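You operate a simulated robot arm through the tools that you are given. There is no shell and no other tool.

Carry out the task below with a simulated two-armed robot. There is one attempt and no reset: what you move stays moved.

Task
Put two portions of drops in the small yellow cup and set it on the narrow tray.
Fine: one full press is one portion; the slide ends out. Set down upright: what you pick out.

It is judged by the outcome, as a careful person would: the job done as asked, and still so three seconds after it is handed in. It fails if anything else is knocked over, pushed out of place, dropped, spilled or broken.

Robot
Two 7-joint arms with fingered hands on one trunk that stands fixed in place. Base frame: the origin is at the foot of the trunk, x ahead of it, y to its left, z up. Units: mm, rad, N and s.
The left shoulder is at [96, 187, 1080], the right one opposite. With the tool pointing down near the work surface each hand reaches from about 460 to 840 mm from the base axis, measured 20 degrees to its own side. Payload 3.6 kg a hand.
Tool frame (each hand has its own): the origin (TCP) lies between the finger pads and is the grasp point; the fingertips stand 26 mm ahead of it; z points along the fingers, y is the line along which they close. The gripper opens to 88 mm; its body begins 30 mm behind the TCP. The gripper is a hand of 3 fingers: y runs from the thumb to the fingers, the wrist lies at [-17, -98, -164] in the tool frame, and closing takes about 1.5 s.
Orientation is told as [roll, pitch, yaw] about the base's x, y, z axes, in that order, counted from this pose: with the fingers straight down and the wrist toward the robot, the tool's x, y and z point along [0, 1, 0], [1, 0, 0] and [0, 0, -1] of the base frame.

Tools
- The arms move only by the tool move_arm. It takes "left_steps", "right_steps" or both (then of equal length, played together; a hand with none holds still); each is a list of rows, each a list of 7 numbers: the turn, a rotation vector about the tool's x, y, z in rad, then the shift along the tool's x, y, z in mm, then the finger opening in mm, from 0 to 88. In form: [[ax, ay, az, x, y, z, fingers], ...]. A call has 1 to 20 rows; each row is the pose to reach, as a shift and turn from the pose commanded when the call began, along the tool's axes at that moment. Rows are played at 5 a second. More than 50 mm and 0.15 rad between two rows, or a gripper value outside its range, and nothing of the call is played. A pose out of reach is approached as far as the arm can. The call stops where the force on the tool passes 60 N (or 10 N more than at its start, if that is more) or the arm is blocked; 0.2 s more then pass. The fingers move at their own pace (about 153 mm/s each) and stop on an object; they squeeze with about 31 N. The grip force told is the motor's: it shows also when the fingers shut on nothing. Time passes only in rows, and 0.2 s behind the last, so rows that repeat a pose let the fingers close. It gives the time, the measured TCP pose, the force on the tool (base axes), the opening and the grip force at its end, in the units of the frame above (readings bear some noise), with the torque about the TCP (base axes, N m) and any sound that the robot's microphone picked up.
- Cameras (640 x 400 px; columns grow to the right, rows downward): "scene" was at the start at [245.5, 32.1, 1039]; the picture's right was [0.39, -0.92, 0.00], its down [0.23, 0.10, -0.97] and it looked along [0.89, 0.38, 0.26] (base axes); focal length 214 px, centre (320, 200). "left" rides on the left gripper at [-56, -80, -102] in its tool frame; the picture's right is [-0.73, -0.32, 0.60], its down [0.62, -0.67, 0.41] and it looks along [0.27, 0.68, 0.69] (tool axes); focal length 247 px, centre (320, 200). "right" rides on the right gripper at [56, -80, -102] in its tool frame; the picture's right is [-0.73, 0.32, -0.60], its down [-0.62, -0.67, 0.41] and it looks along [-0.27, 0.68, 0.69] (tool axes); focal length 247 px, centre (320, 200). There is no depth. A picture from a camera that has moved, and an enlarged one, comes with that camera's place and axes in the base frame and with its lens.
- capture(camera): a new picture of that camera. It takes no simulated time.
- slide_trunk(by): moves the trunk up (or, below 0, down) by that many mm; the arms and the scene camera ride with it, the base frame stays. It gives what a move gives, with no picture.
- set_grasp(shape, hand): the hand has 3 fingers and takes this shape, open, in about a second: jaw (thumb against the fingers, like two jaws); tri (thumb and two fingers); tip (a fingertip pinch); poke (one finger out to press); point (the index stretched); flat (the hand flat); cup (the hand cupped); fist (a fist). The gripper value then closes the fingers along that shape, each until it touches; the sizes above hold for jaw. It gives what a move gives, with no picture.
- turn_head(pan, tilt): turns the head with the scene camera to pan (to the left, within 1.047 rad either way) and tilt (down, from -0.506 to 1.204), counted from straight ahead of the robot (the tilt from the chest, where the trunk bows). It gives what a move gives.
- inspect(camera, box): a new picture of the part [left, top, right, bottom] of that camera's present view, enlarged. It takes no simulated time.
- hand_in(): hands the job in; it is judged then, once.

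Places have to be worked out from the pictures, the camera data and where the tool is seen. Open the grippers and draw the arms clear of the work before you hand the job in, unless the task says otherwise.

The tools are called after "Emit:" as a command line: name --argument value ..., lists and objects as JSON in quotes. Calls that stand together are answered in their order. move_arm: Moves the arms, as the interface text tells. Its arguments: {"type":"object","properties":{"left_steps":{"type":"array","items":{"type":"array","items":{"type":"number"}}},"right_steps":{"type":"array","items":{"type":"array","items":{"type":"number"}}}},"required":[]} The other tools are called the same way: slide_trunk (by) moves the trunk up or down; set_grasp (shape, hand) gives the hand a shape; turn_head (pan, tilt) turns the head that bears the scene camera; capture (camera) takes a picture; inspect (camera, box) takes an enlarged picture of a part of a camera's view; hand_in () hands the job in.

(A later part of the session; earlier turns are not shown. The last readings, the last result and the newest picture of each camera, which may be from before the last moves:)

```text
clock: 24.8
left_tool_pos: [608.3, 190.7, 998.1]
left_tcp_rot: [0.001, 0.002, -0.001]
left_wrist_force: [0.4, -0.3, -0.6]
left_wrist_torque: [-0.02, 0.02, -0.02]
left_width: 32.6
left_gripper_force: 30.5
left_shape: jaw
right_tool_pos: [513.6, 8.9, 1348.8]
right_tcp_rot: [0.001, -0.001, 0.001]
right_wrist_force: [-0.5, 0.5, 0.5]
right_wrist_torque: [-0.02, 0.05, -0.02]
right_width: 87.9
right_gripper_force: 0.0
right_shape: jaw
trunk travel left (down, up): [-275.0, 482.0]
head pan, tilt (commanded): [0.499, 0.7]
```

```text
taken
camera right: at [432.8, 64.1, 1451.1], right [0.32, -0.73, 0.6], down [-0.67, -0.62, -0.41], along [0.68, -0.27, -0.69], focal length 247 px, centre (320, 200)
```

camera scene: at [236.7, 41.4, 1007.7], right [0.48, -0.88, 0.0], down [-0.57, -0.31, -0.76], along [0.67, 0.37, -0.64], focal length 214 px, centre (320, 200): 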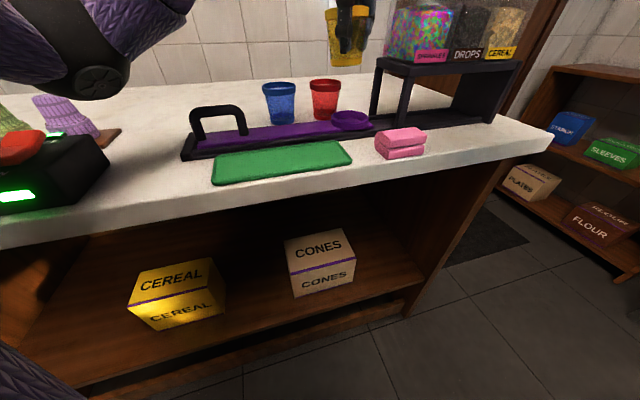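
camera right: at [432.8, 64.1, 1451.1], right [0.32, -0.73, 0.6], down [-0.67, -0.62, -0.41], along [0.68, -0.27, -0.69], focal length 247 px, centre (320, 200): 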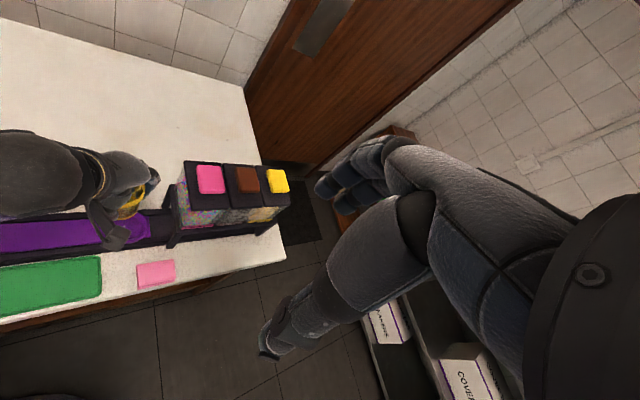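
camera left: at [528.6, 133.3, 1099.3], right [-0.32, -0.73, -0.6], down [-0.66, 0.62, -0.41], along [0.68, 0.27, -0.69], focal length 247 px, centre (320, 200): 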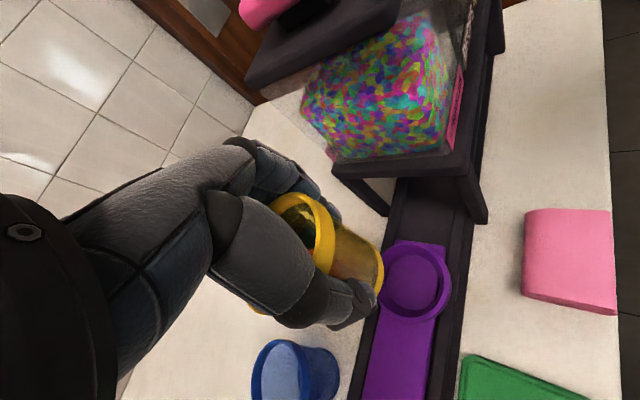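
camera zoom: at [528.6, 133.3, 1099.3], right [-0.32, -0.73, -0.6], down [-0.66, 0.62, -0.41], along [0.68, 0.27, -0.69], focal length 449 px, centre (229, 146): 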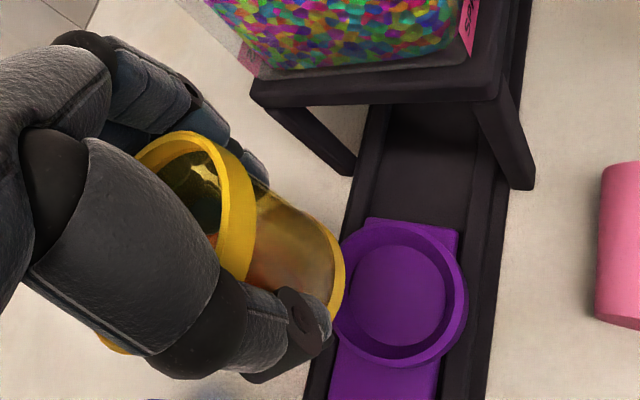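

Clearance looks adequate with a slight yaw. I align the cup over the ring (yaw 0.15) and lower it to just above the ring for a check.

Emit:
move_arm --left_steps '[[0, 0, -0.08, -6.5, 3.4, 0, 40], [0, 0, -0.15, -13, 6.7, 0, 40], [0, 0, -0.15, -13, 6.7, 20, 40], [0, 0, -0.15, -13, 6.7, 40, 40], [0, 0, -0.15, -13, 6.7, 55, 40], [0, 0, -0.15, -13, 6.7, 55, 40]]'

Emit:
inspect --camera "left" --box '[240, 120, 500, 340]'

Emit:
inspect --camera "scene" --box '[260, 0, 500, 160]'

```text
clock: 26.2
left_tool_pos: [617.3, 176.1, 940.0]
left_tcp_rot: [0.004, 0.001, 0.149]
left_wrist_force: [0.0, 0.3, 0.0]
left_wrist_torque: [0.02, -0.03, 0.0]
left_width: 32.5
left_gripper_force: 30.9
left_shape: jaw
right_tool_pos: [513.0, 7.7, 1348.0]
right_tcp_rot: [0.001, -0.001, -0.001]
right_wrist_force: [-0.2, 0.6, 0.7]
right_wrist_torque: [0.0, -0.01, -0.01]
right_width: 88.0
right_gripper_force: 0.0
right_shape: jaw
trunk travel left (down, up): [-275.0, 482.0]
head pan, tilt (commanded): [0.499, 0.7]
```

```text
1.82 times, centred on (370, 230) of left
camera zoom: at [546.1, 107.7, 1042.9], right [-0.21, -0.77, -0.6], down [-0.75, 0.52, -0.41], along [0.63, 0.37, -0.69], focal length 449 px, centre (229, 146)
```

zoom: 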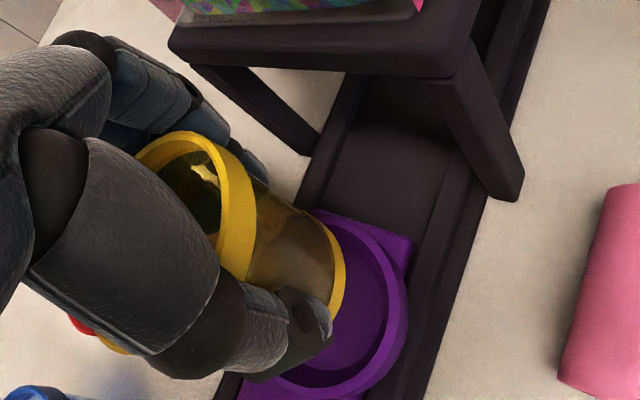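

```text
2.50 times, centred on (380, 80) of scene
camera zoom: at [236.7, 41.2, 1007.7], right [0.48, -0.88, 0.0], down [-0.57, -0.31, -0.76], along [0.67, 0.37, -0.64], focal length 536 px, centre (170, 500)
```

zoom: 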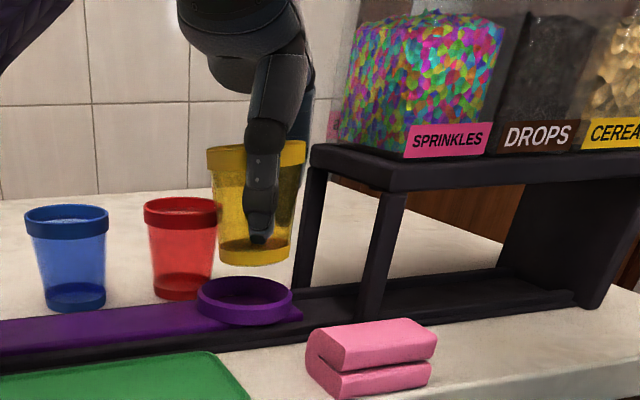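

From the two views the cup's base is about 5 mm off toward +x relative to the ring. I correct by (-5, +1.5) mm and lower to just above the ring's lip.

Emit:
move_arm --left_steps '[[0, 0, 0, 2.2, -4.7, 0, 40], [0, 0, 0, 2.2, -4.7, 8, 40], [0, 0, 0, 2.2, -4.7, 16, 40], [0, 0, 0, 2.2, -4.7, 22, 40], [0, 0, 0, 2.2, -4.7, 22, 40]]'

Emit:
inspect --camera "left" --box '[240, 120, 500, 340]'

Emit:
inspect --camera "scene" --box '[320, 50, 420, 150]'

```text
clock: 27.4
left_tool_pos: [611.7, 177.5, 917.2]
left_tcp_rot: [0.001, 0.003, 0.151]
left_wrist_force: [-0.1, -0.2, 0.6]
left_wrist_torque: [0.02, 0.04, 0.02]
left_width: 32.5
left_gripper_force: 31.2
left_shape: jaw
right_tool_pos: [513.2, 8.7, 1348.6]
right_tcp_rot: [0.0, -0.001, -0.001]
right_wrist_force: [-0.1, -0.7, -0.2]
right_wrist_torque: [-0.01, 0.0, 0.01]
right_width: 87.9
right_gripper_force: 0.0
right_shape: jaw
trunk travel left (down, up): [-275.0, 482.0]
head pan, tilt (commanded): [0.499, 0.7]
```

```text
1.82 times, centred on (370, 230) of left
camera zoom: at [542.3, 108.5, 1019.3], right [-0.21, -0.77, -0.6], down [-0.75, 0.52, -0.41], along [0.63, 0.37, -0.69], focal length 449 px, centre (229, 146)
```

zoom: 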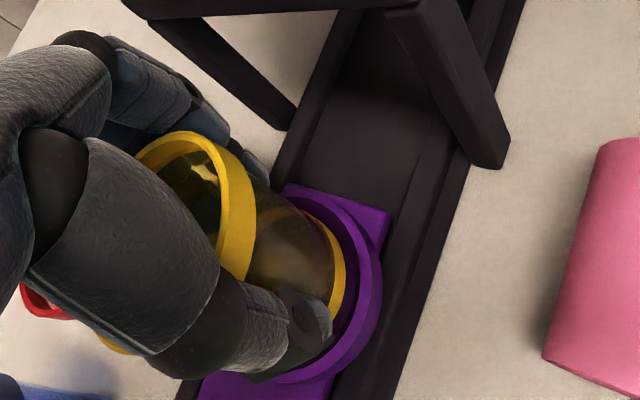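

```text
4.00 times, centred on (370, 100) of scene
camera zoom: at [236.7, 41.2, 1007.7], right [0.48, -0.88, 0.0], down [-0.57, -0.31, -0.76], along [0.67, 0.37, -0.64], focal length 858 px, centre (120, 600)
```

zoom: 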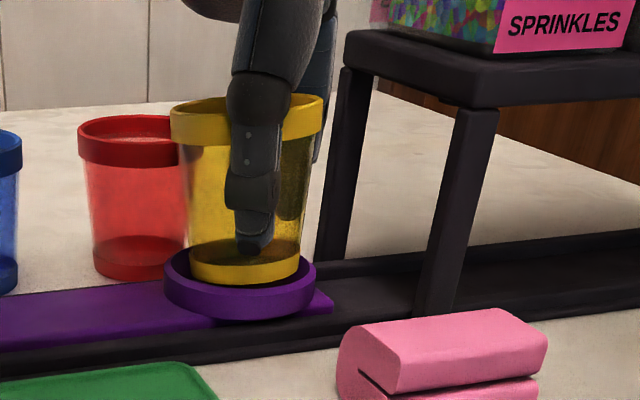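

The base sits centred over the ring opening. I lower in small steps, watching the vertical force for contact with the holder floor.

Emit:
move_arm --left_steps '[[0, 0, 0, 0.5, -1, 3, 40], [0, 0, 0, 0.5, -1, 6, 40], [0, 0, 0, 0.5, -1, 9, 40], [0, 0, 0, 0.5, -1, 9, 40]]'

Emit:
inspect --camera "scene" --box '[320, 50, 420, 150]'

```text
clock: 28.4
left_tool_pos: [612.4, 175.9, 910.5]
left_tcp_rot: [0.001, -0.004, 0.149]
left_wrist_force: [0.0, -0.5, 9.8]
left_wrist_torque: [0.22, -0.05, 0.0]
left_width: 32.4
left_gripper_force: 31.0
left_shape: jaw
right_tool_pos: [512.3, 8.8, 1349.2]
right_tcp_rot: [0.001, 0.001, 0.001]
right_wrist_force: [0.0, 0.5, 0.3]
right_wrist_torque: [0.02, -0.03, -0.03]
right_width: 87.5
right_gripper_force: 0.2
right_shape: jaw
trunk travel left (down, up): [-275.0, 482.0]
head pan, tilt (commanded): [0.499, 0.7]
```

```text
4.00 times, centred on (370, 100) of scene
camera zoom: at [236.0, 41.0, 1008.0], right [0.48, -0.88, 0.0], down [-0.57, -0.31, -0.77], along [0.67, 0.37, -0.64], focal length 858 px, centre (120, 600)
```

zoom: 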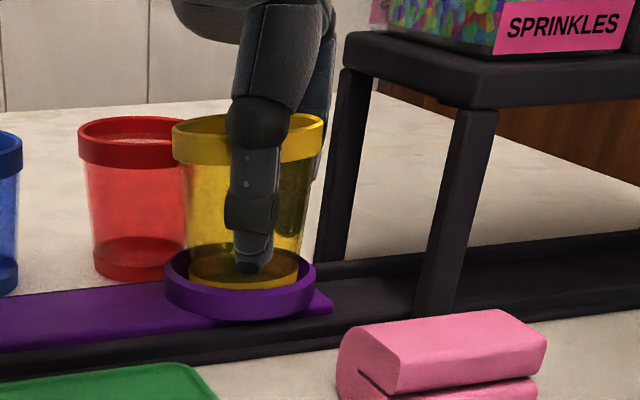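

Contact: about 10 N up at TCP z≈910. I check with the hand camera that the base is down inside the ring before releasing.

Emit:
inspect --camera "left" --box '[280, 160, 440, 300]'

Emit:
inspect --camera "scene" --box '[345, 95, 405, 135]'

```text
2.86 times, centred on (360, 230) of left
camera zoom: at [540.8, 107.5, 1012.2], right [-0.2, -0.77, -0.6], down [-0.75, 0.52, -0.41], along [0.63, 0.37, -0.68], focal length 706 px, centre (206, 114)
```

zoom: 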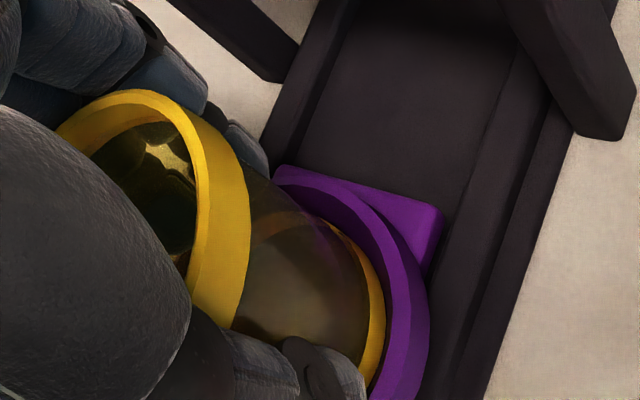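

```text
10.00 times, centred on (375, 115) of scene
camera zoom: at [236.0, 41.0, 1008.0], right [0.48, -0.88, 0.0], down [-0.57, -0.31, -0.77], along [0.67, 0.37, -0.64], focal length 2145 px, centre (-230, 1050)
```

zoom: 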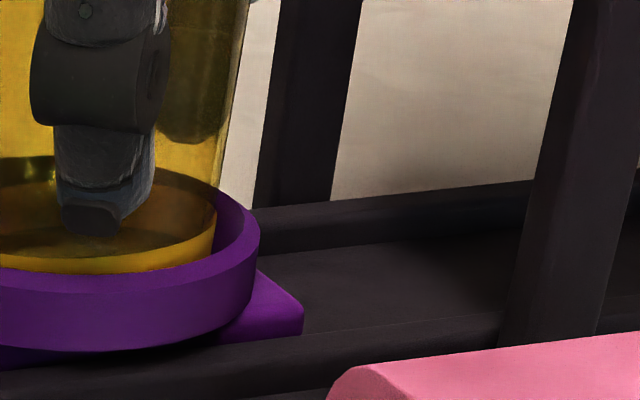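

The base is inside the ring. I release gently: open in small steps while drifting the hand slightly toward the thumb side so neither side drags the cup, staying clear of the dispenser leg.

Emit:
move_arm --left_steps '[[0, 0, 0, 0, -2, 0, 45], [0, 0, 0, 0, -4, 0, 52], [0, 0, 0, 0, -6, 0, 58], [0, 0, 0, 0, -8, 0, 64], [0, 0, 0, 0, -8, 0, 64]]'

Emit:
inspect --camera "scene" --box '[320, 50, 420, 150]'

Emit:
inspect --camera "left" --box '[200, 120, 460, 340]'

```text
clock: 29.6
left_tool_pos: [603.6, 176.5, 909.2]
left_tcp_rot: [0.001, 0.004, 0.15]
left_wrist_force: [-0.6, -0.2, -0.8]
left_wrist_torque: [-0.01, 0.0, 0.01]
left_width: 63.6
left_gripper_force: 0.0
left_shape: jaw
right_tool_pos: [513.8, 7.2, 1348.6]
right_tcp_rot: [-0.001, 0.001, 0.0]
right_wrist_force: [-0.2, 0.0, -0.6]
right_wrist_torque: [0.0, 0.01, -0.04]
right_width: 87.5
right_gripper_force: 0.1
right_shape: jaw
trunk travel left (down, up): [-275.0, 482.0]
head pan, tilt (commanded): [0.499, 0.7]
```

```text
4.00 times, centred on (370, 100) of scene
camera zoom: at [236.7, 41.2, 1007.7], right [0.48, -0.88, 0.0], down [-0.57, -0.31, -0.76], along [0.67, 0.37, -0.64], focal length 858 px, centre (120, 600)
```

zoom: 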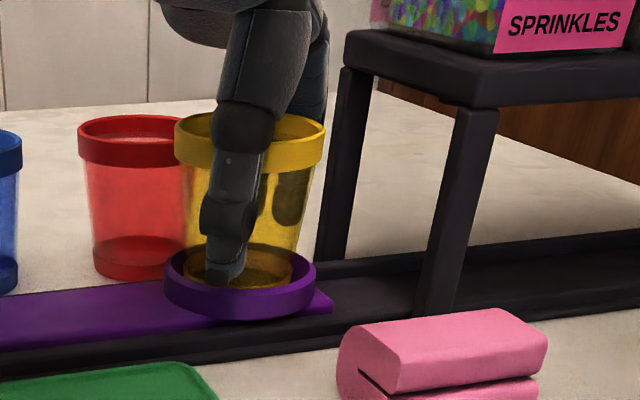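

```text
1.82 times, centred on (330, 230) of left
camera zoom: at [533.1, 108.2, 1011.3], right [-0.21, -0.77, -0.6], down [-0.75, 0.52, -0.41], along [0.63, 0.37, -0.69], focal length 449 px, centre (302, 146)
```

zoom: 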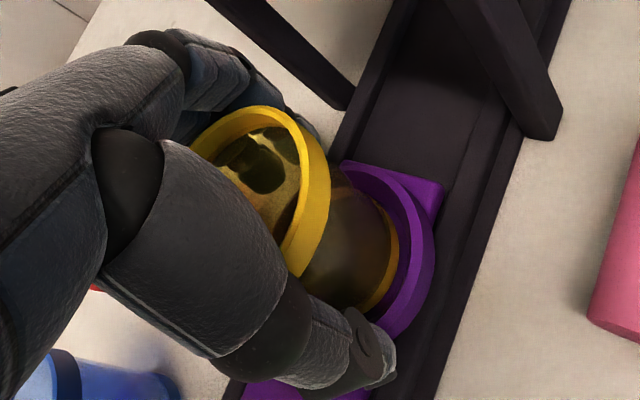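

The cup now stands free and upright in the ring. I open a bit more while centring on the cup, then rise slowly past the rim.

Emit:
move_arm --left_steps '[[0, 0, 0, 1, 0, 0, 70], [0, 0, 0, 2, -1, 0, 76], [0, 0, 0, 3, -1, 0, 80], [0, 0, 0, 4, -1, 0, 82], [0, 0, 0, 4, -1, 0, 82]]'

Emit:
inspect --camera "scene" --box '[320, 50, 420, 150]'

Emit:
inspect --camera "left" --box '[200, 120, 460, 340]'

```text
clock: 30.8
left_tool_pos: [601.0, 180.3, 907.9]
left_tcp_rot: [0.003, 0.002, 0.15]
left_wrist_force: [0.0, 0.3, 0.3]
left_wrist_torque: [0.02, -0.03, -0.02]
left_width: 81.8
left_gripper_force: 0.0
left_shape: jaw
right_tool_pos: [513.1, 8.2, 1348.7]
right_tcp_rot: [0.0, -0.001, 0.001]
right_wrist_force: [0.2, -0.5, 0.0]
right_wrist_torque: [0.01, 0.04, 0.01]
right_width: 87.7
right_gripper_force: 0.1
right_shape: jaw
trunk travel left (down, up): [-275.0, 482.0]
head pan, tilt (commanded): [0.499, 0.7]
```

```text
4.00 times, centred on (370, 100) of scene
camera zoom: at [236.7, 41.2, 1007.7], right [0.48, -0.88, 0.0], down [-0.57, -0.31, -0.76], along [0.67, 0.37, -0.64], focal length 858 px, centre (120, 600)
```

zoom: 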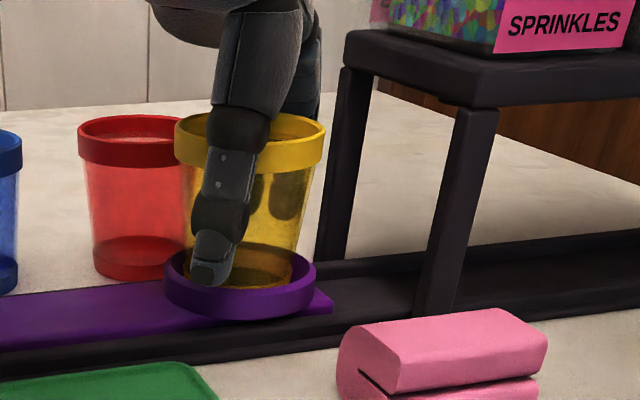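

```text
1.82 times, centred on (330, 230) of left
camera zoom: at [531.5, 111.4, 1011.4], right [-0.21, -0.77, -0.6], down [-0.75, 0.52, -0.41], along [0.63, 0.37, -0.69], focal length 449 px, centre (302, 146)
```

zoom: 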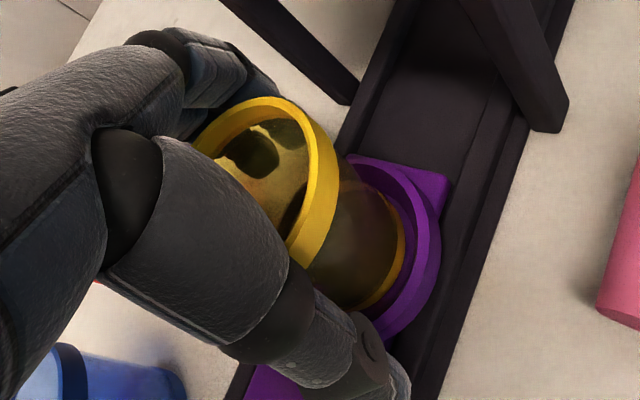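

The cup stays put and the hand is centred around it. I rise in small steps.

Emit:
move_arm --left_steps '[[0, 0, 0, 0, 0, -6, 82], [0, 0, 0, 0, 0, -12, 82], [0, 0, 0, 0, 0, -20, 82], [0, 0, 0, 0, 0, -28, 82], [0, 0, 0, 0, 0, -28, 82]]'

Emit:
inspect --camera "scene" --box '[310, 30, 430, 150]'

Emit:
inspect --camera "left" --box '[200, 120, 460, 340]'

```text
clock: 32.0
left_tool_pos: [601.8, 180.3, 937.2]
left_tcp_rot: [0.002, 0.003, 0.148]
left_wrist_force: [0.3, -0.2, -0.5]
left_wrist_torque: [-0.03, -0.02, -0.02]
left_width: 81.5
left_gripper_force: 0.0
left_shape: jaw
right_tool_pos: [513.1, 8.6, 1349.0]
right_tcp_rot: [0.0, 0.0, -0.001]
right_wrist_force: [-0.2, -1.4, -0.6]
right_wrist_torque: [-0.02, 0.0, 0.03]
right_width: 87.8
right_gripper_force: 0.0
right_shape: jaw
trunk travel left (down, up): [-275.0, 482.0]
head pan, tilt (commanded): [0.499, 0.7]
```

```text
3.33 times, centred on (370, 90) of scene
camera zoom: at [236.7, 41.2, 1007.7], right [0.48, -0.88, 0.0], down [-0.57, -0.31, -0.76], along [0.67, 0.37, -0.64], focal length 715 px, centre (153, 567)
```

zoom: 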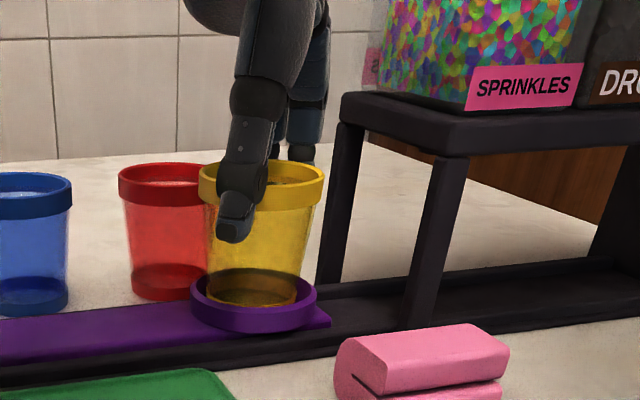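

```text
1.82 times, centred on (330, 230) of left
camera zoom: at [531.1, 111.1, 1039.3], right [-0.21, -0.77, -0.6], down [-0.75, 0.52, -0.41], along [0.63, 0.37, -0.69], focal length 449 px, centre (302, 146)
```

zoom: 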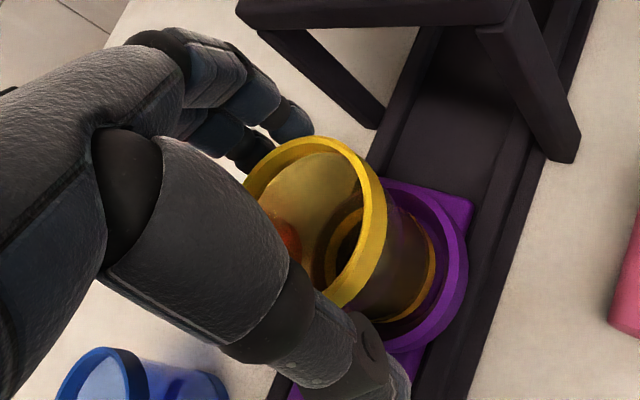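

Both sides are clear of the rim. I rise further and draw back to look at the cup in the ring.

Emit:
move_arm --left_steps '[[0, 0, 0, 0, 0, -15, 82], [0, 0, 0, 0, 0, -35, 82], [0, 0, 0, 0, 0, -60, 82], [0, 0, 0, 20, -20, -80, 85], [0, 0, 0, 50, -50, -80, 88], [0, 0, 0, 80, -80, -80, 88], [0, 0, 0, 80, -80, -80, 88]]'

Emit:
inspect --camera "scene" --box '[160, 20, 420, 180]'

Emit:
capture --camera "left"

```text
clock: 33.6
left_tool_pos: [510.7, 245.4, 1019.9]
left_tcp_rot: [0.002, 0.002, 0.149]
left_wrist_force: [0.1, 1.1, 0.0]
left_wrist_torque: [-0.01, -0.01, -0.01]
left_width: 87.7
left_gripper_force: 0.1
left_shape: jaw
right_tool_pos: [513.7, 6.4, 1349.2]
right_tcp_rot: [-0.002, -0.001, 0.0]
right_wrist_force: [0.5, 0.4, -0.6]
right_wrist_torque: [0.01, 0.01, 0.02]
right_width: 87.7
right_gripper_force: 0.1
right_shape: jaw
trunk travel left (down, up): [-275.0, 482.0]
head pan, tilt (commanded): [0.499, 0.7]
```

```text
2.46 times, centred on (290, 100) of scene
camera zoom: at [237.0, 40.8, 1007.6], right [0.48, -0.88, 0.0], down [-0.57, -0.31, -0.76], along [0.67, 0.37, -0.64], focal length 528 px, centre (394, 446)
```

zoom: 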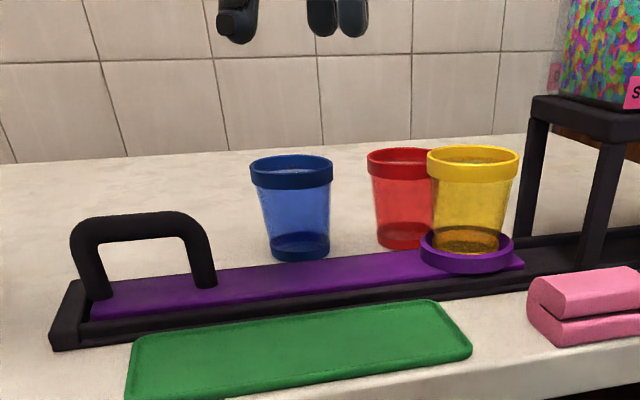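

```text
taken
camera left: at [440.2, 176.6, 1120.2], right [-0.21, -0.77, -0.6], down [-0.75, 0.52, -0.41], along [0.63, 0.37, -0.69], focal length 247 px, centre (320, 200)
```

left: 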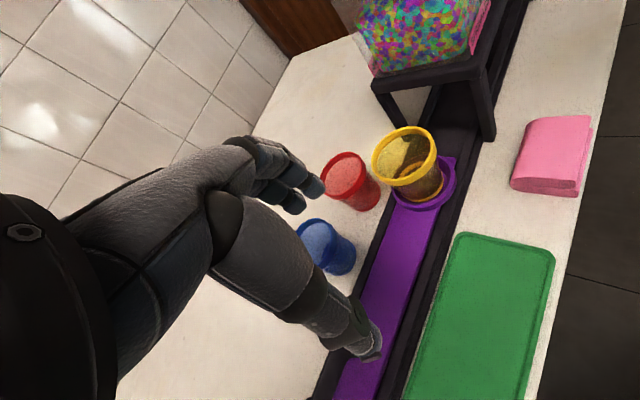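

The yellow cup stands upright in the ring. Next I'll straddle the U-handle along its length (thumb outside one leg, fingers outside the other), which keeps the hand clear of the other cups; I turn to yaw -0.785 above the handle (centre judged at about [451, 331], bar z≈902).

Emit:
move_arm --left_steps '[[0, 0, 0.134, 13, -6.5, 3, 88], [0, 0, 0.268, 27, -13, 6, 88], [0, 0, 0.4, 40, -20, 9, 88], [0, 0, 0.534, 54, -26, 12, 88], [0, 0, 0.667, 67, -33, 15, 88], [0, 0, 0.8, 80, -39, 18, 88], [0, 0, 0.934, 93.7, -45.8, 20, 88], [0, 0, 0.934, 93.7, -45.8, 20, 88]]'

Emit:
capture --camera "left"

Emit:
capture --camera "scene"

```text
clock: 35.4
left_tool_pos: [452.6, 333.4, 996.9]
left_tcp_rot: [0.0, 0.001, -0.785]
left_wrist_force: [0.0, -0.1, 0.4]
left_wrist_torque: [0.02, 0.02, 0.02]
left_width: 87.9
left_gripper_force: 0.0
left_shape: jaw
right_tool_pos: [512.5, 7.9, 1349.5]
right_tcp_rot: [-0.002, 0.001, 0.0]
right_wrist_force: [-0.1, 0.4, -0.8]
right_wrist_torque: [-0.01, -0.03, 0.01]
right_width: 87.9
right_gripper_force: 0.1
right_shape: jaw
trunk travel left (down, up): [-275.0, 482.0]
head pan, tilt (commanded): [0.499, 0.7]
```

```text
taken
camera left: at [355.8, 349.1, 1099.3], right [-0.75, -0.29, -0.6], down [-0.03, 0.91, -0.41], along [0.67, -0.29, -0.69], focal length 247 px, centre (320, 200)
```

left: 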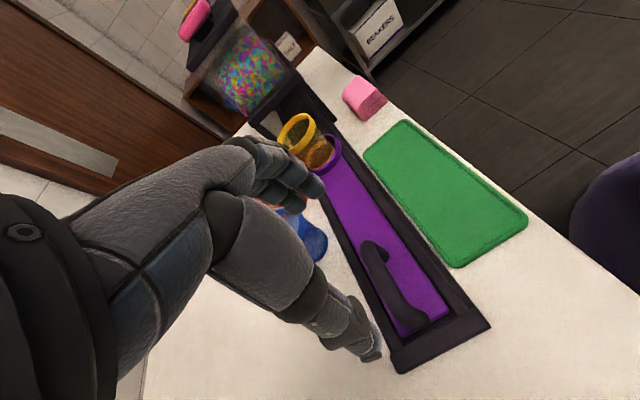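

```text
taken
camera scene: at [236.4, 41.5, 1007.8], right [0.48, -0.88, 0.0], down [-0.57, -0.31, -0.76], along [0.67, 0.37, -0.64], focal length 214 px, centre (320, 200)
```

scene: 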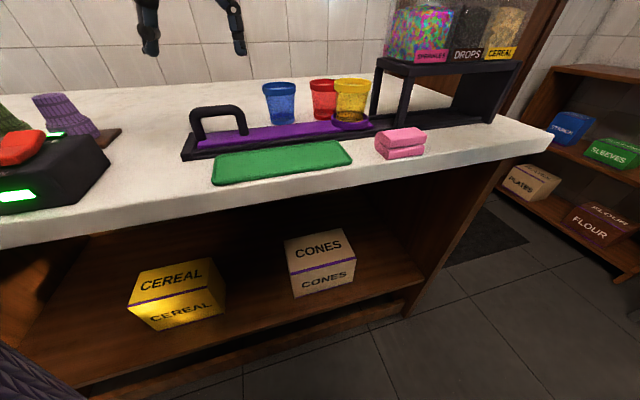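

I zoom in on the handle in the hand camera to fix its ends.

Emit:
inspect --camera "left" --box '[320, 200, 500, 380]'

Emit:
inspect --camera "scene" --box '[130, 0, 290, 170]'

```text
2.22 times, centred on (410, 290) of left
camera zoom: at [355.8, 349.1, 1099.3], right [-0.75, -0.29, -0.6], down [-0.03, 0.91, -0.41], along [0.67, -0.29, -0.69], focal length 549 px, centre (120, 0)
```

zoom: 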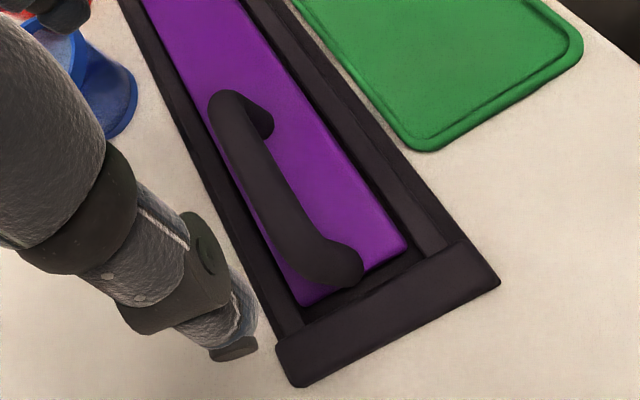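

```text
2.35 times, centred on (210, 85) of scene
camera zoom: at [236.4, 41.5, 1007.8], right [0.48, -0.88, 0.0], down [-0.57, -0.31, -0.76], along [0.67, 0.37, -0.64], focal length 505 px, centre (579, 471)
```

zoom: 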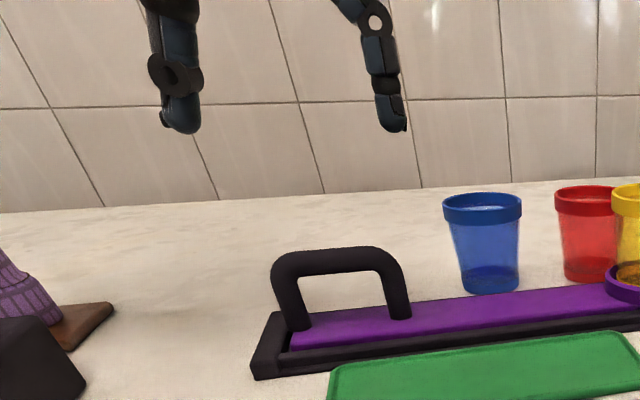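

The handle spans about a=41…119 mm along the rail (centre 80), and the open hand's inner gap is about 83 mm, so it fits with a few mm each side. I centre on it and go down to just above the bar to verify.

Emit:
move_arm --left_steps '[[0, 0, 0, -2.3, -3.8, 20, 88], [0, 0, 0, -2.3, -3.8, 40, 88], [0, 0, 0, -2.3, -3.8, 52, 88], [0, 0, 0, -2.3, -3.8, 52, 88]]'

Emit:
inspect --camera "left" --box '[220, 160, 480, 380]'

Emit:
inspect --camera "scene" --box '[170, 40, 280, 150]'

```text
clock: 36.4
left_tool_pos: [447.9, 333.5, 946.2]
left_tcp_rot: [-0.001, 0.002, -0.784]
left_wrist_force: [0.3, 0.5, 0.1]
left_wrist_torque: [0.02, -0.02, 0.03]
left_width: 87.7
left_gripper_force: 0.0
left_shape: jaw
right_tool_pos: [512.0, 7.1, 1348.7]
right_tcp_rot: [0.002, 0.001, -0.002]
right_wrist_force: [0.3, 0.4, -0.2]
right_wrist_torque: [0.02, -0.01, 0.02]
right_width: 87.7
right_gripper_force: 0.0
right_shape: jaw
trunk travel left (down, up): [-275.0, 482.0]
head pan, tilt (commanded): [0.499, 0.7]
```

```text
1.82 times, centred on (350, 270) of left
camera zoom: at [351.7, 349.2, 1049.0], right [-0.75, -0.29, -0.6], down [-0.03, 0.91, -0.41], along [0.67, -0.29, -0.69], focal length 449 px, centre (266, 73)
```

zoom: 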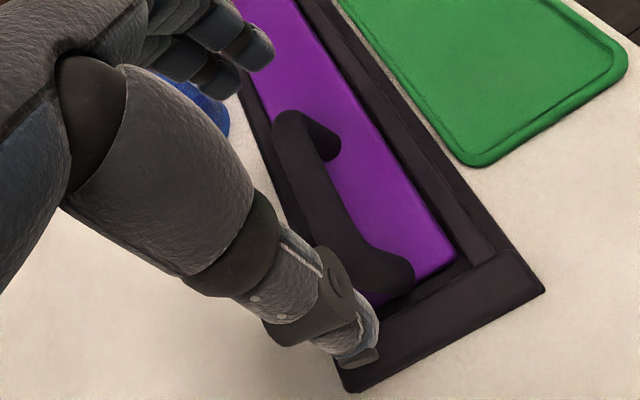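

```text
3.64 times, centred on (225, 95) of scene
camera zoom: at [236.7, 41.2, 1007.7], right [0.48, -0.88, 0.0], down [-0.57, -0.31, -0.76], along [0.67, 0.37, -0.64], focal length 780 px, centre (666, 582)
```

zoom: 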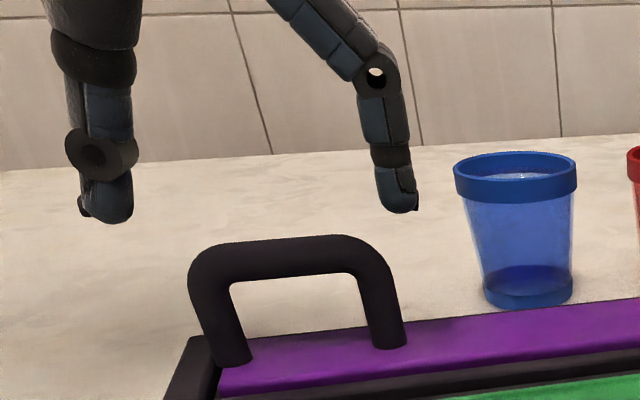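

The thumb leans inward higher up, so a straddle would jam on the handle's corner. Instead I'll use the closed fingertips as a pusher, placed outside one handle leg at a time; I rise, close the hand and look at its shape.

Emit:
move_arm --left_steps '[[0, 0, 0, 0, -10, -20, 88], [0, 0, 0, 0, -30, -40, 60], [0, 0, 0, 0, -50, -40, 30], [0, 0, 0, 0, -70, -40, 0], [0, 0, 0, 0, -70, -40, 0], [0, 0, 0, 0, -70, -40, 0], [0, 0, 0, 0, -70, -40, 0]]'

Emit:
capture --camera "left"

Emit:
inspect --camera "scene" --box '[130, 20, 290, 150]'

```text
clock: 38.0
left_tool_pos: [396.3, 383.5, 987.5]
left_tcp_rot: [0.001, 0.002, -0.785]
left_wrist_force: [-0.2, 0.8, 0.1]
left_wrist_torque: [0.03, -0.03, 0.03]
left_width: 0.1
left_gripper_force: 31.0
left_shape: jaw
right_tool_pos: [512.5, 8.4, 1348.9]
right_tcp_rot: [0.001, 0.0, 0.0]
right_wrist_force: [0.6, -0.4, 0.5]
right_wrist_torque: [-0.02, 0.0, 0.03]
right_width: 87.6
right_gripper_force: 0.0
right_shape: jaw
trunk travel left (down, up): [-275.0, 482.0]
head pan, tilt (commanded): [0.499, 0.7]
```

```text
taken
camera left: at [300.9, 399.9, 1089.1], right [-0.75, -0.29, -0.6], down [-0.03, 0.91, -0.41], along [0.67, -0.29, -0.69], focal length 247 px, centre (320, 200)
```

left: 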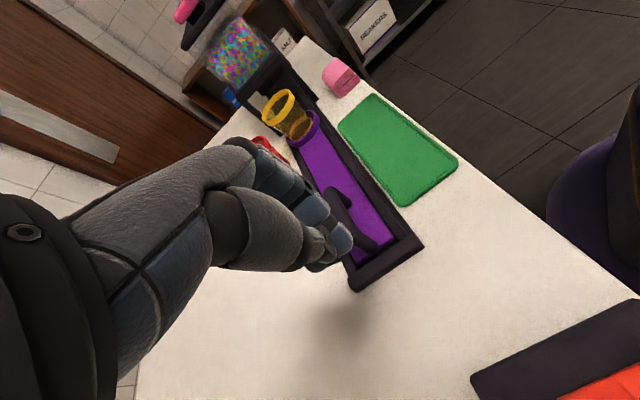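

```text
3.08 times, centred on (210, 85) of scene
camera zoom: at [236.7, 41.3, 1007.7], right [0.48, -0.88, 0.0], down [-0.57, -0.31, -0.76], along [0.67, 0.37, -0.64], focal length 660 px, centre (658, 554)
```

zoom: 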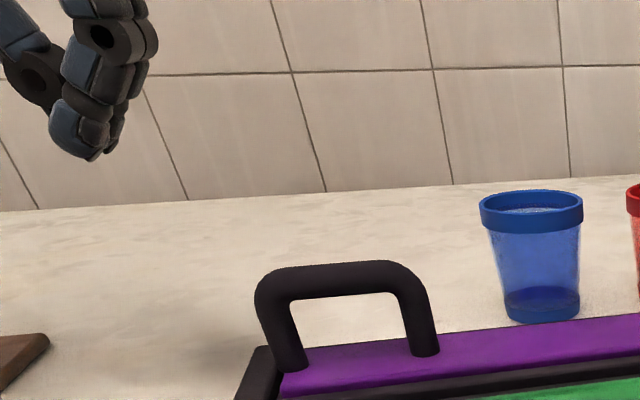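

Closed, the knuckles bulge toward the handle. I try the poke shape, which should give one straight finger for pushing.

Emit:
set_grasp --hand "left" --shape "poke"

Emit:
capture --camera "left"

Emit:
inspect --camera "scene" --box '[130, 0, 290, 130]'

```text
clock: 38.9
left_tool_pos: [396.5, 385.5, 986.0]
left_tcp_rot: [0.001, 0.0, -0.784]
left_wrist_force: [0.2, -0.5, 0.0]
left_wrist_torque: [0.0, -0.02, -0.01]
left_width: 0.2
left_gripper_force: 0.0
left_shape: poke
right_tool_pos: [512.1, 8.9, 1347.9]
right_tcp_rot: [0.001, -0.002, 0.001]
right_wrist_force: [0.3, -0.7, 1.0]
right_wrist_torque: [0.01, -0.03, 0.01]
right_width: 87.8
right_gripper_force: 0.1
right_shape: jaw
trunk travel left (down, up): [-275.0, 482.0]
head pan, tilt (commanded): [0.499, 0.7]
```

```text
taken
camera left: at [300.9, 399.9, 1089.2], right [-0.75, -0.29, -0.6], down [-0.03, 0.91, -0.41], along [0.67, -0.29, -0.69], focal length 247 px, centre (320, 200)
```

left: 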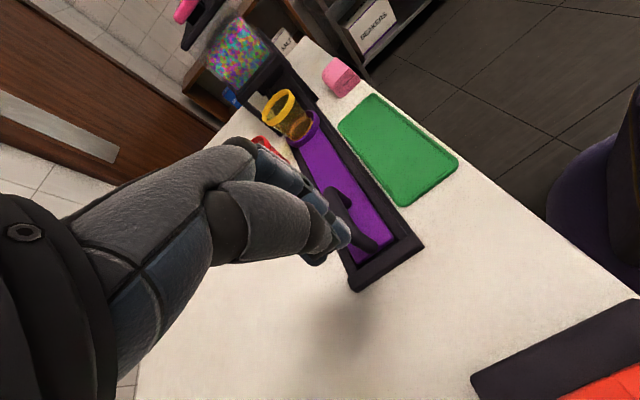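

```text
3.08 times, centred on (210, 65) of scene
camera zoom: at [236.6, 41.3, 1007.7], right [0.48, -0.88, 0.0], down [-0.57, -0.31, -0.76], along [0.67, 0.37, -0.64], focal length 660 px, centre (658, 615)
```

zoom: 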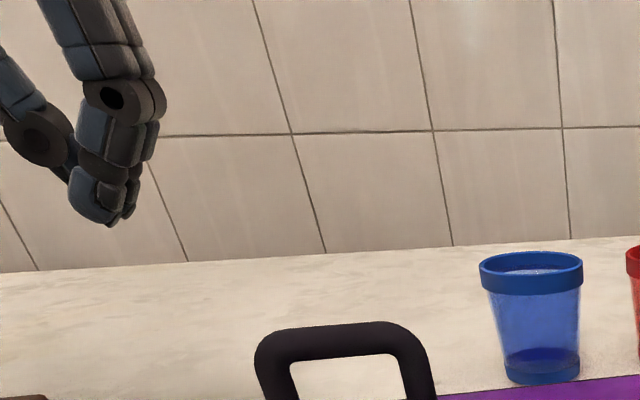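

The fingers still look closed since the last opening command was 0. I give the poke shape its open value and look again.

Emit:
move_arm --left_steps '[[0, 0, 0, 0, 0, 0, 88], [0, 0, 0, 0, 0, 0, 88], [0, 0, 0, 0, 0, 0, 88], [0, 0, 0, 0, 0, 0, 88], [0, 0, 0, 0, 0, 0, 88]]'

Emit:
capture --camera "left"

Emit:
inspect --camera "scene" --box '[130, 0, 290, 130]'

```text
clock: 40.1
left_tool_pos: [396.9, 383.1, 986.3]
left_tcp_rot: [0.001, 0.002, -0.783]
left_wrist_force: [-0.1, -0.3, -0.5]
left_wrist_torque: [0.03, -0.03, -0.02]
left_width: 0.0
left_gripper_force: 0.1
left_shape: poke
right_tool_pos: [512.7, 8.8, 1348.1]
right_tcp_rot: [0.001, 0.0, 0.001]
right_wrist_force: [-0.3, 0.7, 0.0]
right_wrist_torque: [0.02, 0.02, 0.02]
right_width: 87.7
right_gripper_force: 0.2
right_shape: jaw
trunk travel left (down, up): [-275.0, 482.0]
head pan, tilt (commanded): [0.499, 0.7]
```

```text
taken
camera left: at [300.9, 399.9, 1089.2], right [-0.75, -0.29, -0.6], down [-0.03, 0.91, -0.41], along [0.67, -0.29, -0.69], focal length 247 px, centre (320, 200)
```

left: 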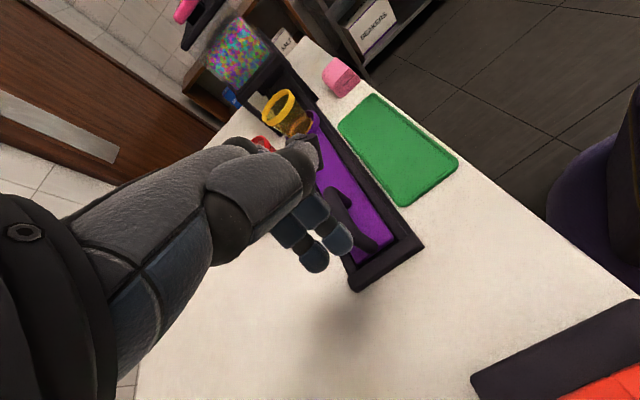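

```text
3.08 times, centred on (210, 65) of scene
camera zoom: at [236.6, 41.2, 1007.7], right [0.48, -0.88, 0.0], down [-0.57, -0.31, -0.76], along [0.67, 0.37, -0.64], focal length 660 px, centre (658, 615)
```

zoom: 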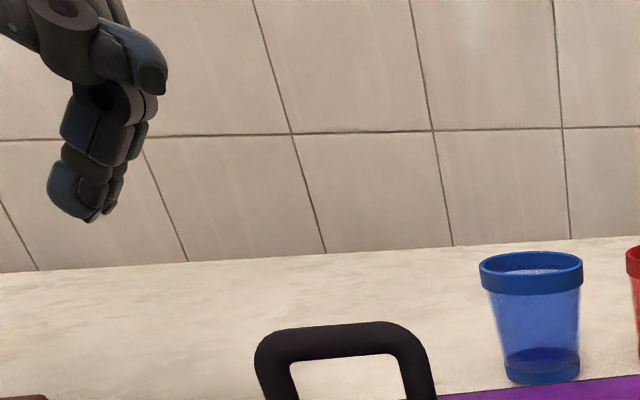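

The thumb has tucked across; I let it settle another second and look again.

Emit:
move_arm --left_steps '[[0, 0, 0, 0, 0, 0, 88], [0, 0, 0, 0, 0, 0, 88], [0, 0, 0, 0, 0, 0, 88], [0, 0, 0, 0, 0, 0, 88], [0, 0, 0, 0, 0, 0, 88]]'

Emit:
inspect --camera "left" --box '[180, 100, 440, 320]'

Emit:
inspect --camera "scene" --box '[130, 0, 230, 80]'

```text
clock: 41.3
left_tool_pos: [397.5, 384.8, 986.3]
left_tcp_rot: [0.0, 0.002, -0.783]
left_wrist_force: [0.9, 0.2, -0.6]
left_wrist_torque: [0.01, -0.02, -0.01]
left_width: 0.2
left_gripper_force: 0.0
left_shape: poke
right_tool_pos: [512.8, 8.5, 1348.6]
right_tcp_rot: [0.001, -0.001, 0.0]
right_wrist_force: [-0.6, -0.1, 0.1]
right_wrist_torque: [0.0, 0.01, -0.04]
right_width: 87.5
right_gripper_force: 0.0
right_shape: jaw
trunk travel left (down, up): [-275.0, 482.0]
head pan, tilt (commanded): [0.499, 0.7]
```

```text
1.82 times, centred on (310, 210) of left
camera zoom: at [300.9, 399.9, 1089.2], right [-0.75, -0.29, -0.6], down [-0.03, 0.91, -0.41], along [0.67, -0.29, -0.69], focal length 449 px, centre (338, 182)
```

zoom: 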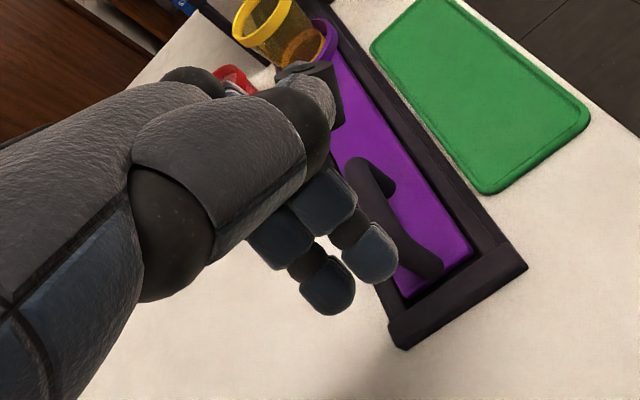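

```text
5.00 times, centred on (180, 40) of scene
camera zoom: at [236.6, 41.3, 1007.7], right [0.48, -0.88, 0.0], down [-0.57, -0.31, -0.76], along [0.67, 0.37, -0.64], focal length 1072 px, centre (1020, 1000)
```

zoom: 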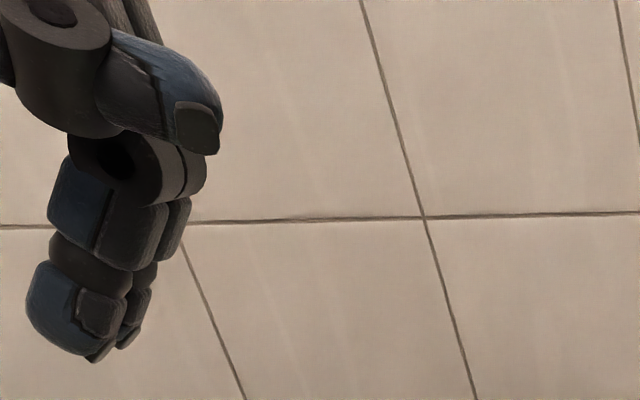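

Poke keeps both fingers bent here. I try "point" (index stretched) to see whether it gives a straight pusher.

Emit:
set_grasp --hand "left" --shape "point"

Emit:
move_arm --left_steps '[[0, 0, 0, 0, 0, 0, 88], [0, 0, 0, 0, 0, 0, 88], [0, 0, 0, 0, 0, 0, 88]]'

Emit:
inspect --camera "left" --box '[180, 100, 440, 320]'

Emit:
inspect --camera "scene" --box '[130, 0, 290, 130]'

```text
clock: 42.2
left_tool_pos: [396.9, 385.1, 986.2]
left_tcp_rot: [0.0, 0.001, -0.784]
left_wrist_force: [0.2, 0.0, 0.2]
left_wrist_torque: [0.01, -0.01, -0.02]
left_width: 82.5
left_gripper_force: 0.2
left_shape: point
right_tool_pos: [512.2, 7.4, 1348.1]
right_tcp_rot: [0.0, 0.0, 0.0]
right_wrist_force: [-0.5, -0.1, 0.1]
right_wrist_torque: [-0.02, 0.0, -0.02]
right_width: 87.6
right_gripper_force: 0.1
right_shape: jaw
trunk travel left (down, up): [-275.0, 482.0]
head pan, tilt (commanded): [0.499, 0.7]
```

```text
clock: 43.0
left_tool_pos: [396.1, 384.2, 986.5]
left_tcp_rot: [0.0, 0.003, -0.782]
left_wrist_force: [-0.1, 0.6, -0.2]
left_wrist_torque: [0.03, -0.02, 0.0]
left_width: 82.6
left_gripper_force: 0.0
left_shape: point
right_tool_pos: [512.5, 7.3, 1348.4]
right_tcp_rot: [0.0, -0.001, 0.0]
right_wrist_force: [-1.1, 0.0, -0.2]
right_wrist_torque: [0.01, 0.0, -0.03]
right_width: 87.7
right_gripper_force: 0.1
right_shape: jaw
trunk travel left (down, up): [-275.0, 482.0]
head pan, tilt (commanded): [0.499, 0.7]
```

```text
1.82 times, centred on (310, 210) of left
camera zoom: at [300.9, 399.9, 1089.2], right [-0.75, -0.29, -0.6], down [-0.03, 0.91, -0.41], along [0.67, -0.29, -0.69], focal length 449 px, centre (338, 182)
```

zoom: 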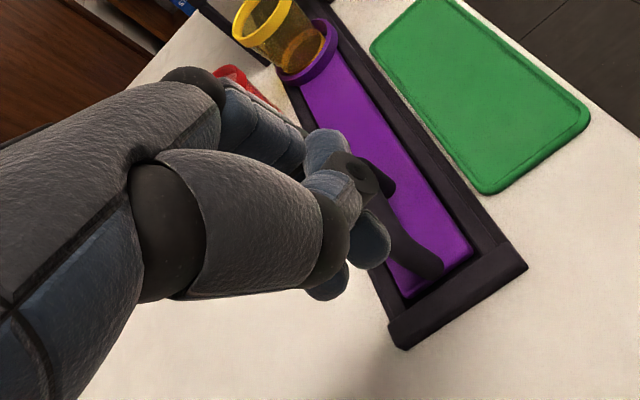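

```text
3.08 times, centred on (210, 65) of scene
camera zoom: at [236.6, 41.3, 1007.7], right [0.48, -0.88, 0.0], down [-0.57, -0.31, -0.76], along [0.67, 0.37, -0.64], focal length 660 px, centre (658, 615)
```

zoom: 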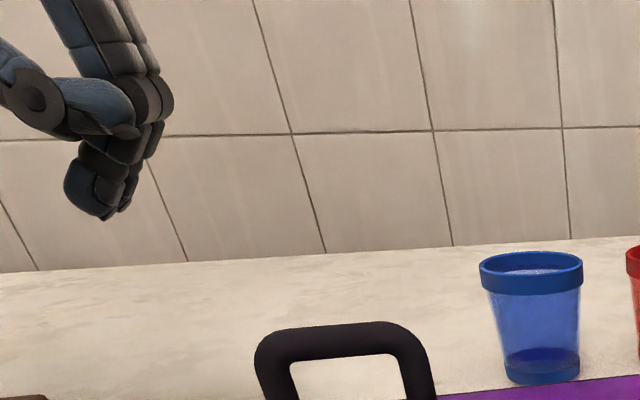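

The hand is still moving into shape; I wait a bit more.

Emit:
move_arm --left_steps '[[0, 0, 0, 0, 0, 0, 88], [0, 0, 0, 0, 0, 0, 88], [0, 0, 0, 0, 0, 0, 88], [0, 0, 0, 0, 0, 0, 88], [0, 0, 0, 0, 0, 0, 88], [0, 0, 0, 0, 0, 0, 88], [0, 0, 0, 0, 0, 0, 88]]'

Emit:
inspect --camera "left" --box '[180, 100, 440, 320]'

Emit:
inspect --camera "scene" --box '[130, 0, 290, 130]'

```text
clock: 44.6
left_tool_pos: [397.0, 384.2, 986.8]
left_tcp_rot: [-0.002, 0.002, -0.786]
left_wrist_force: [-0.4, 0.2, 0.2]
left_wrist_torque: [0.02, -0.03, 0.0]
left_width: 82.7
left_gripper_force: 0.1
left_shape: point
right_tool_pos: [511.9, 7.6, 1348.7]
right_tcp_rot: [0.001, 0.0, 0.0]
right_wrist_force: [0.6, 0.1, 0.2]
right_wrist_torque: [0.02, -0.01, 0.0]
right_width: 87.8
right_gripper_force: 0.1
right_shape: jaw
trunk travel left (down, up): [-275.0, 482.0]
head pan, tilt (commanded): [0.499, 0.7]
```

```text
1.82 times, centred on (310, 210) of left
camera zoom: at [300.9, 399.9, 1089.2], right [-0.75, -0.29, -0.6], down [-0.03, 0.91, -0.41], along [0.67, -0.29, -0.69], focal length 449 px, centre (338, 182)
```

zoom: 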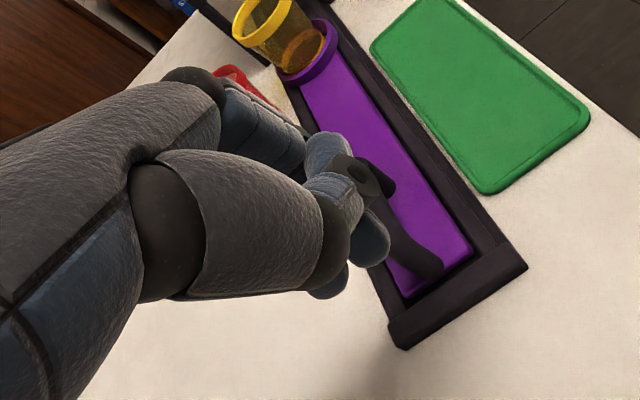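

```text
3.08 times, centred on (210, 65) of scene
camera zoom: at [236.6, 41.3, 1007.7], right [0.48, -0.88, 0.0], down [-0.57, -0.31, -0.76], along [0.67, 0.37, -0.64], focal length 660 px, centre (658, 615)
```

zoom: 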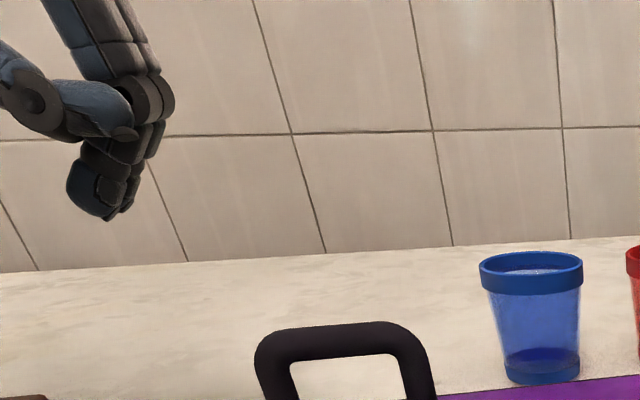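

The thumb and fingers seem to be in each other's way because I switched shape while closed. I go back to the open jaw to untangle first.

Emit:
set_grasp --hand "left" --shape "jaw"

Emit:
move_arm --left_steps '[[0, 0, 0, 0, 0, 0, 88], [0, 0, 0, 0, 0, 0, 88], [0, 0, 0, 0, 0, 0, 88], [0, 0, 0, 0, 0, 0, 88], [0, 0, 0, 0, 0, 0, 88]]'

Emit:
set_grasp --hand "left" --shape "poke"

Emit:
inspect --camera "scene" --box '[130, 0, 290, 130]'

Emit:
inspect --camera "left" --box '[180, 100, 440, 320]'

```text
clock: 45.5
left_tool_pos: [396.6, 383.8, 986.6]
left_tcp_rot: [0.001, 0.001, -0.783]
left_wrist_force: [-1.1, 0.5, 0.3]
left_wrist_torque: [0.01, -0.02, 0.05]
left_width: 87.7
left_gripper_force: 0.0
left_shape: jaw
right_tool_pos: [511.3, 9.1, 1349.6]
right_tcp_rot: [0.0, 0.0, -0.001]
right_wrist_force: [-0.3, 0.4, -0.4]
right_wrist_torque: [0.03, 0.02, -0.02]
right_width: 87.4
right_gripper_force: 0.0
right_shape: jaw
trunk travel left (down, up): [-275.0, 482.0]
head pan, tilt (commanded): [0.499, 0.7]
```

```text
clock: 46.7
left_tool_pos: [396.8, 383.6, 986.9]
left_tcp_rot: [0.0, 0.0, -0.783]
left_wrist_force: [0.8, 0.7, 0.9]
left_wrist_torque: [0.01, 0.05, 0.02]
left_width: 87.9
left_gripper_force: 0.0
left_shape: jaw
right_tool_pos: [513.0, 8.3, 1348.4]
right_tcp_rot: [0.002, -0.001, 0.0]
right_wrist_force: [-0.2, -0.3, 0.7]
right_wrist_torque: [-0.03, -0.02, -0.02]
right_width: 87.7
right_gripper_force: 0.0
right_shape: jaw
trunk travel left (down, up): [-275.0, 482.0]
head pan, tilt (commanded): [0.499, 0.7]
```

```text
clock: 47.6
left_tool_pos: [397.1, 384.8, 986.8]
left_tcp_rot: [0.001, 0.002, -0.783]
left_wrist_force: [0.1, 0.1, 0.7]
left_wrist_torque: [0.01, -0.01, 0.03]
left_width: 0.2
left_gripper_force: 0.1
left_shape: poke
right_tool_pos: [513.2, 8.5, 1347.9]
right_tcp_rot: [0.001, 0.0, 0.0]
right_wrist_force: [0.0, 0.2, -0.4]
right_wrist_torque: [-0.02, 0.01, 0.02]
right_width: 87.3
right_gripper_force: 0.1
right_shape: jaw
trunk travel left (down, up): [-275.0, 482.0]
head pan, tilt (commanded): [0.499, 0.7]
```

```text
3.08 times, centred on (210, 65) of scene
camera zoom: at [236.6, 41.2, 1007.7], right [0.48, -0.88, 0.0], down [-0.57, -0.31, -0.76], along [0.67, 0.37, -0.64], focal length 660 px, centre (658, 615)
```

zoom: 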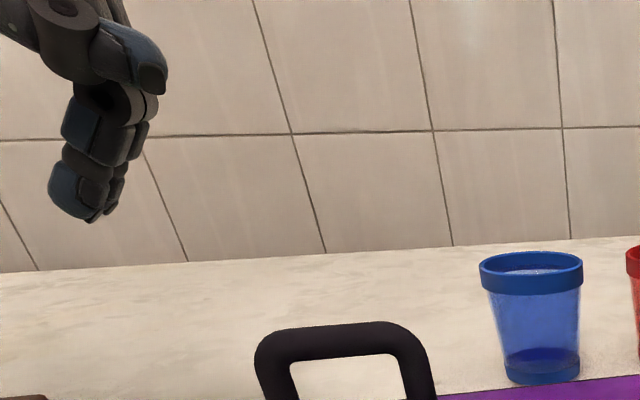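

```text
1.82 times, centred on (310, 210) of left
camera zoom: at [300.9, 399.9, 1089.2], right [-0.75, -0.29, -0.6], down [-0.03, 0.91, -0.41], along [0.67, -0.29, -0.69], focal length 449 px, centre (338, 182)
```

zoom: 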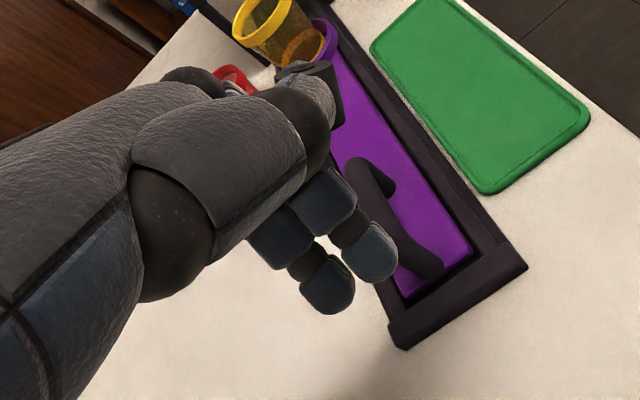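

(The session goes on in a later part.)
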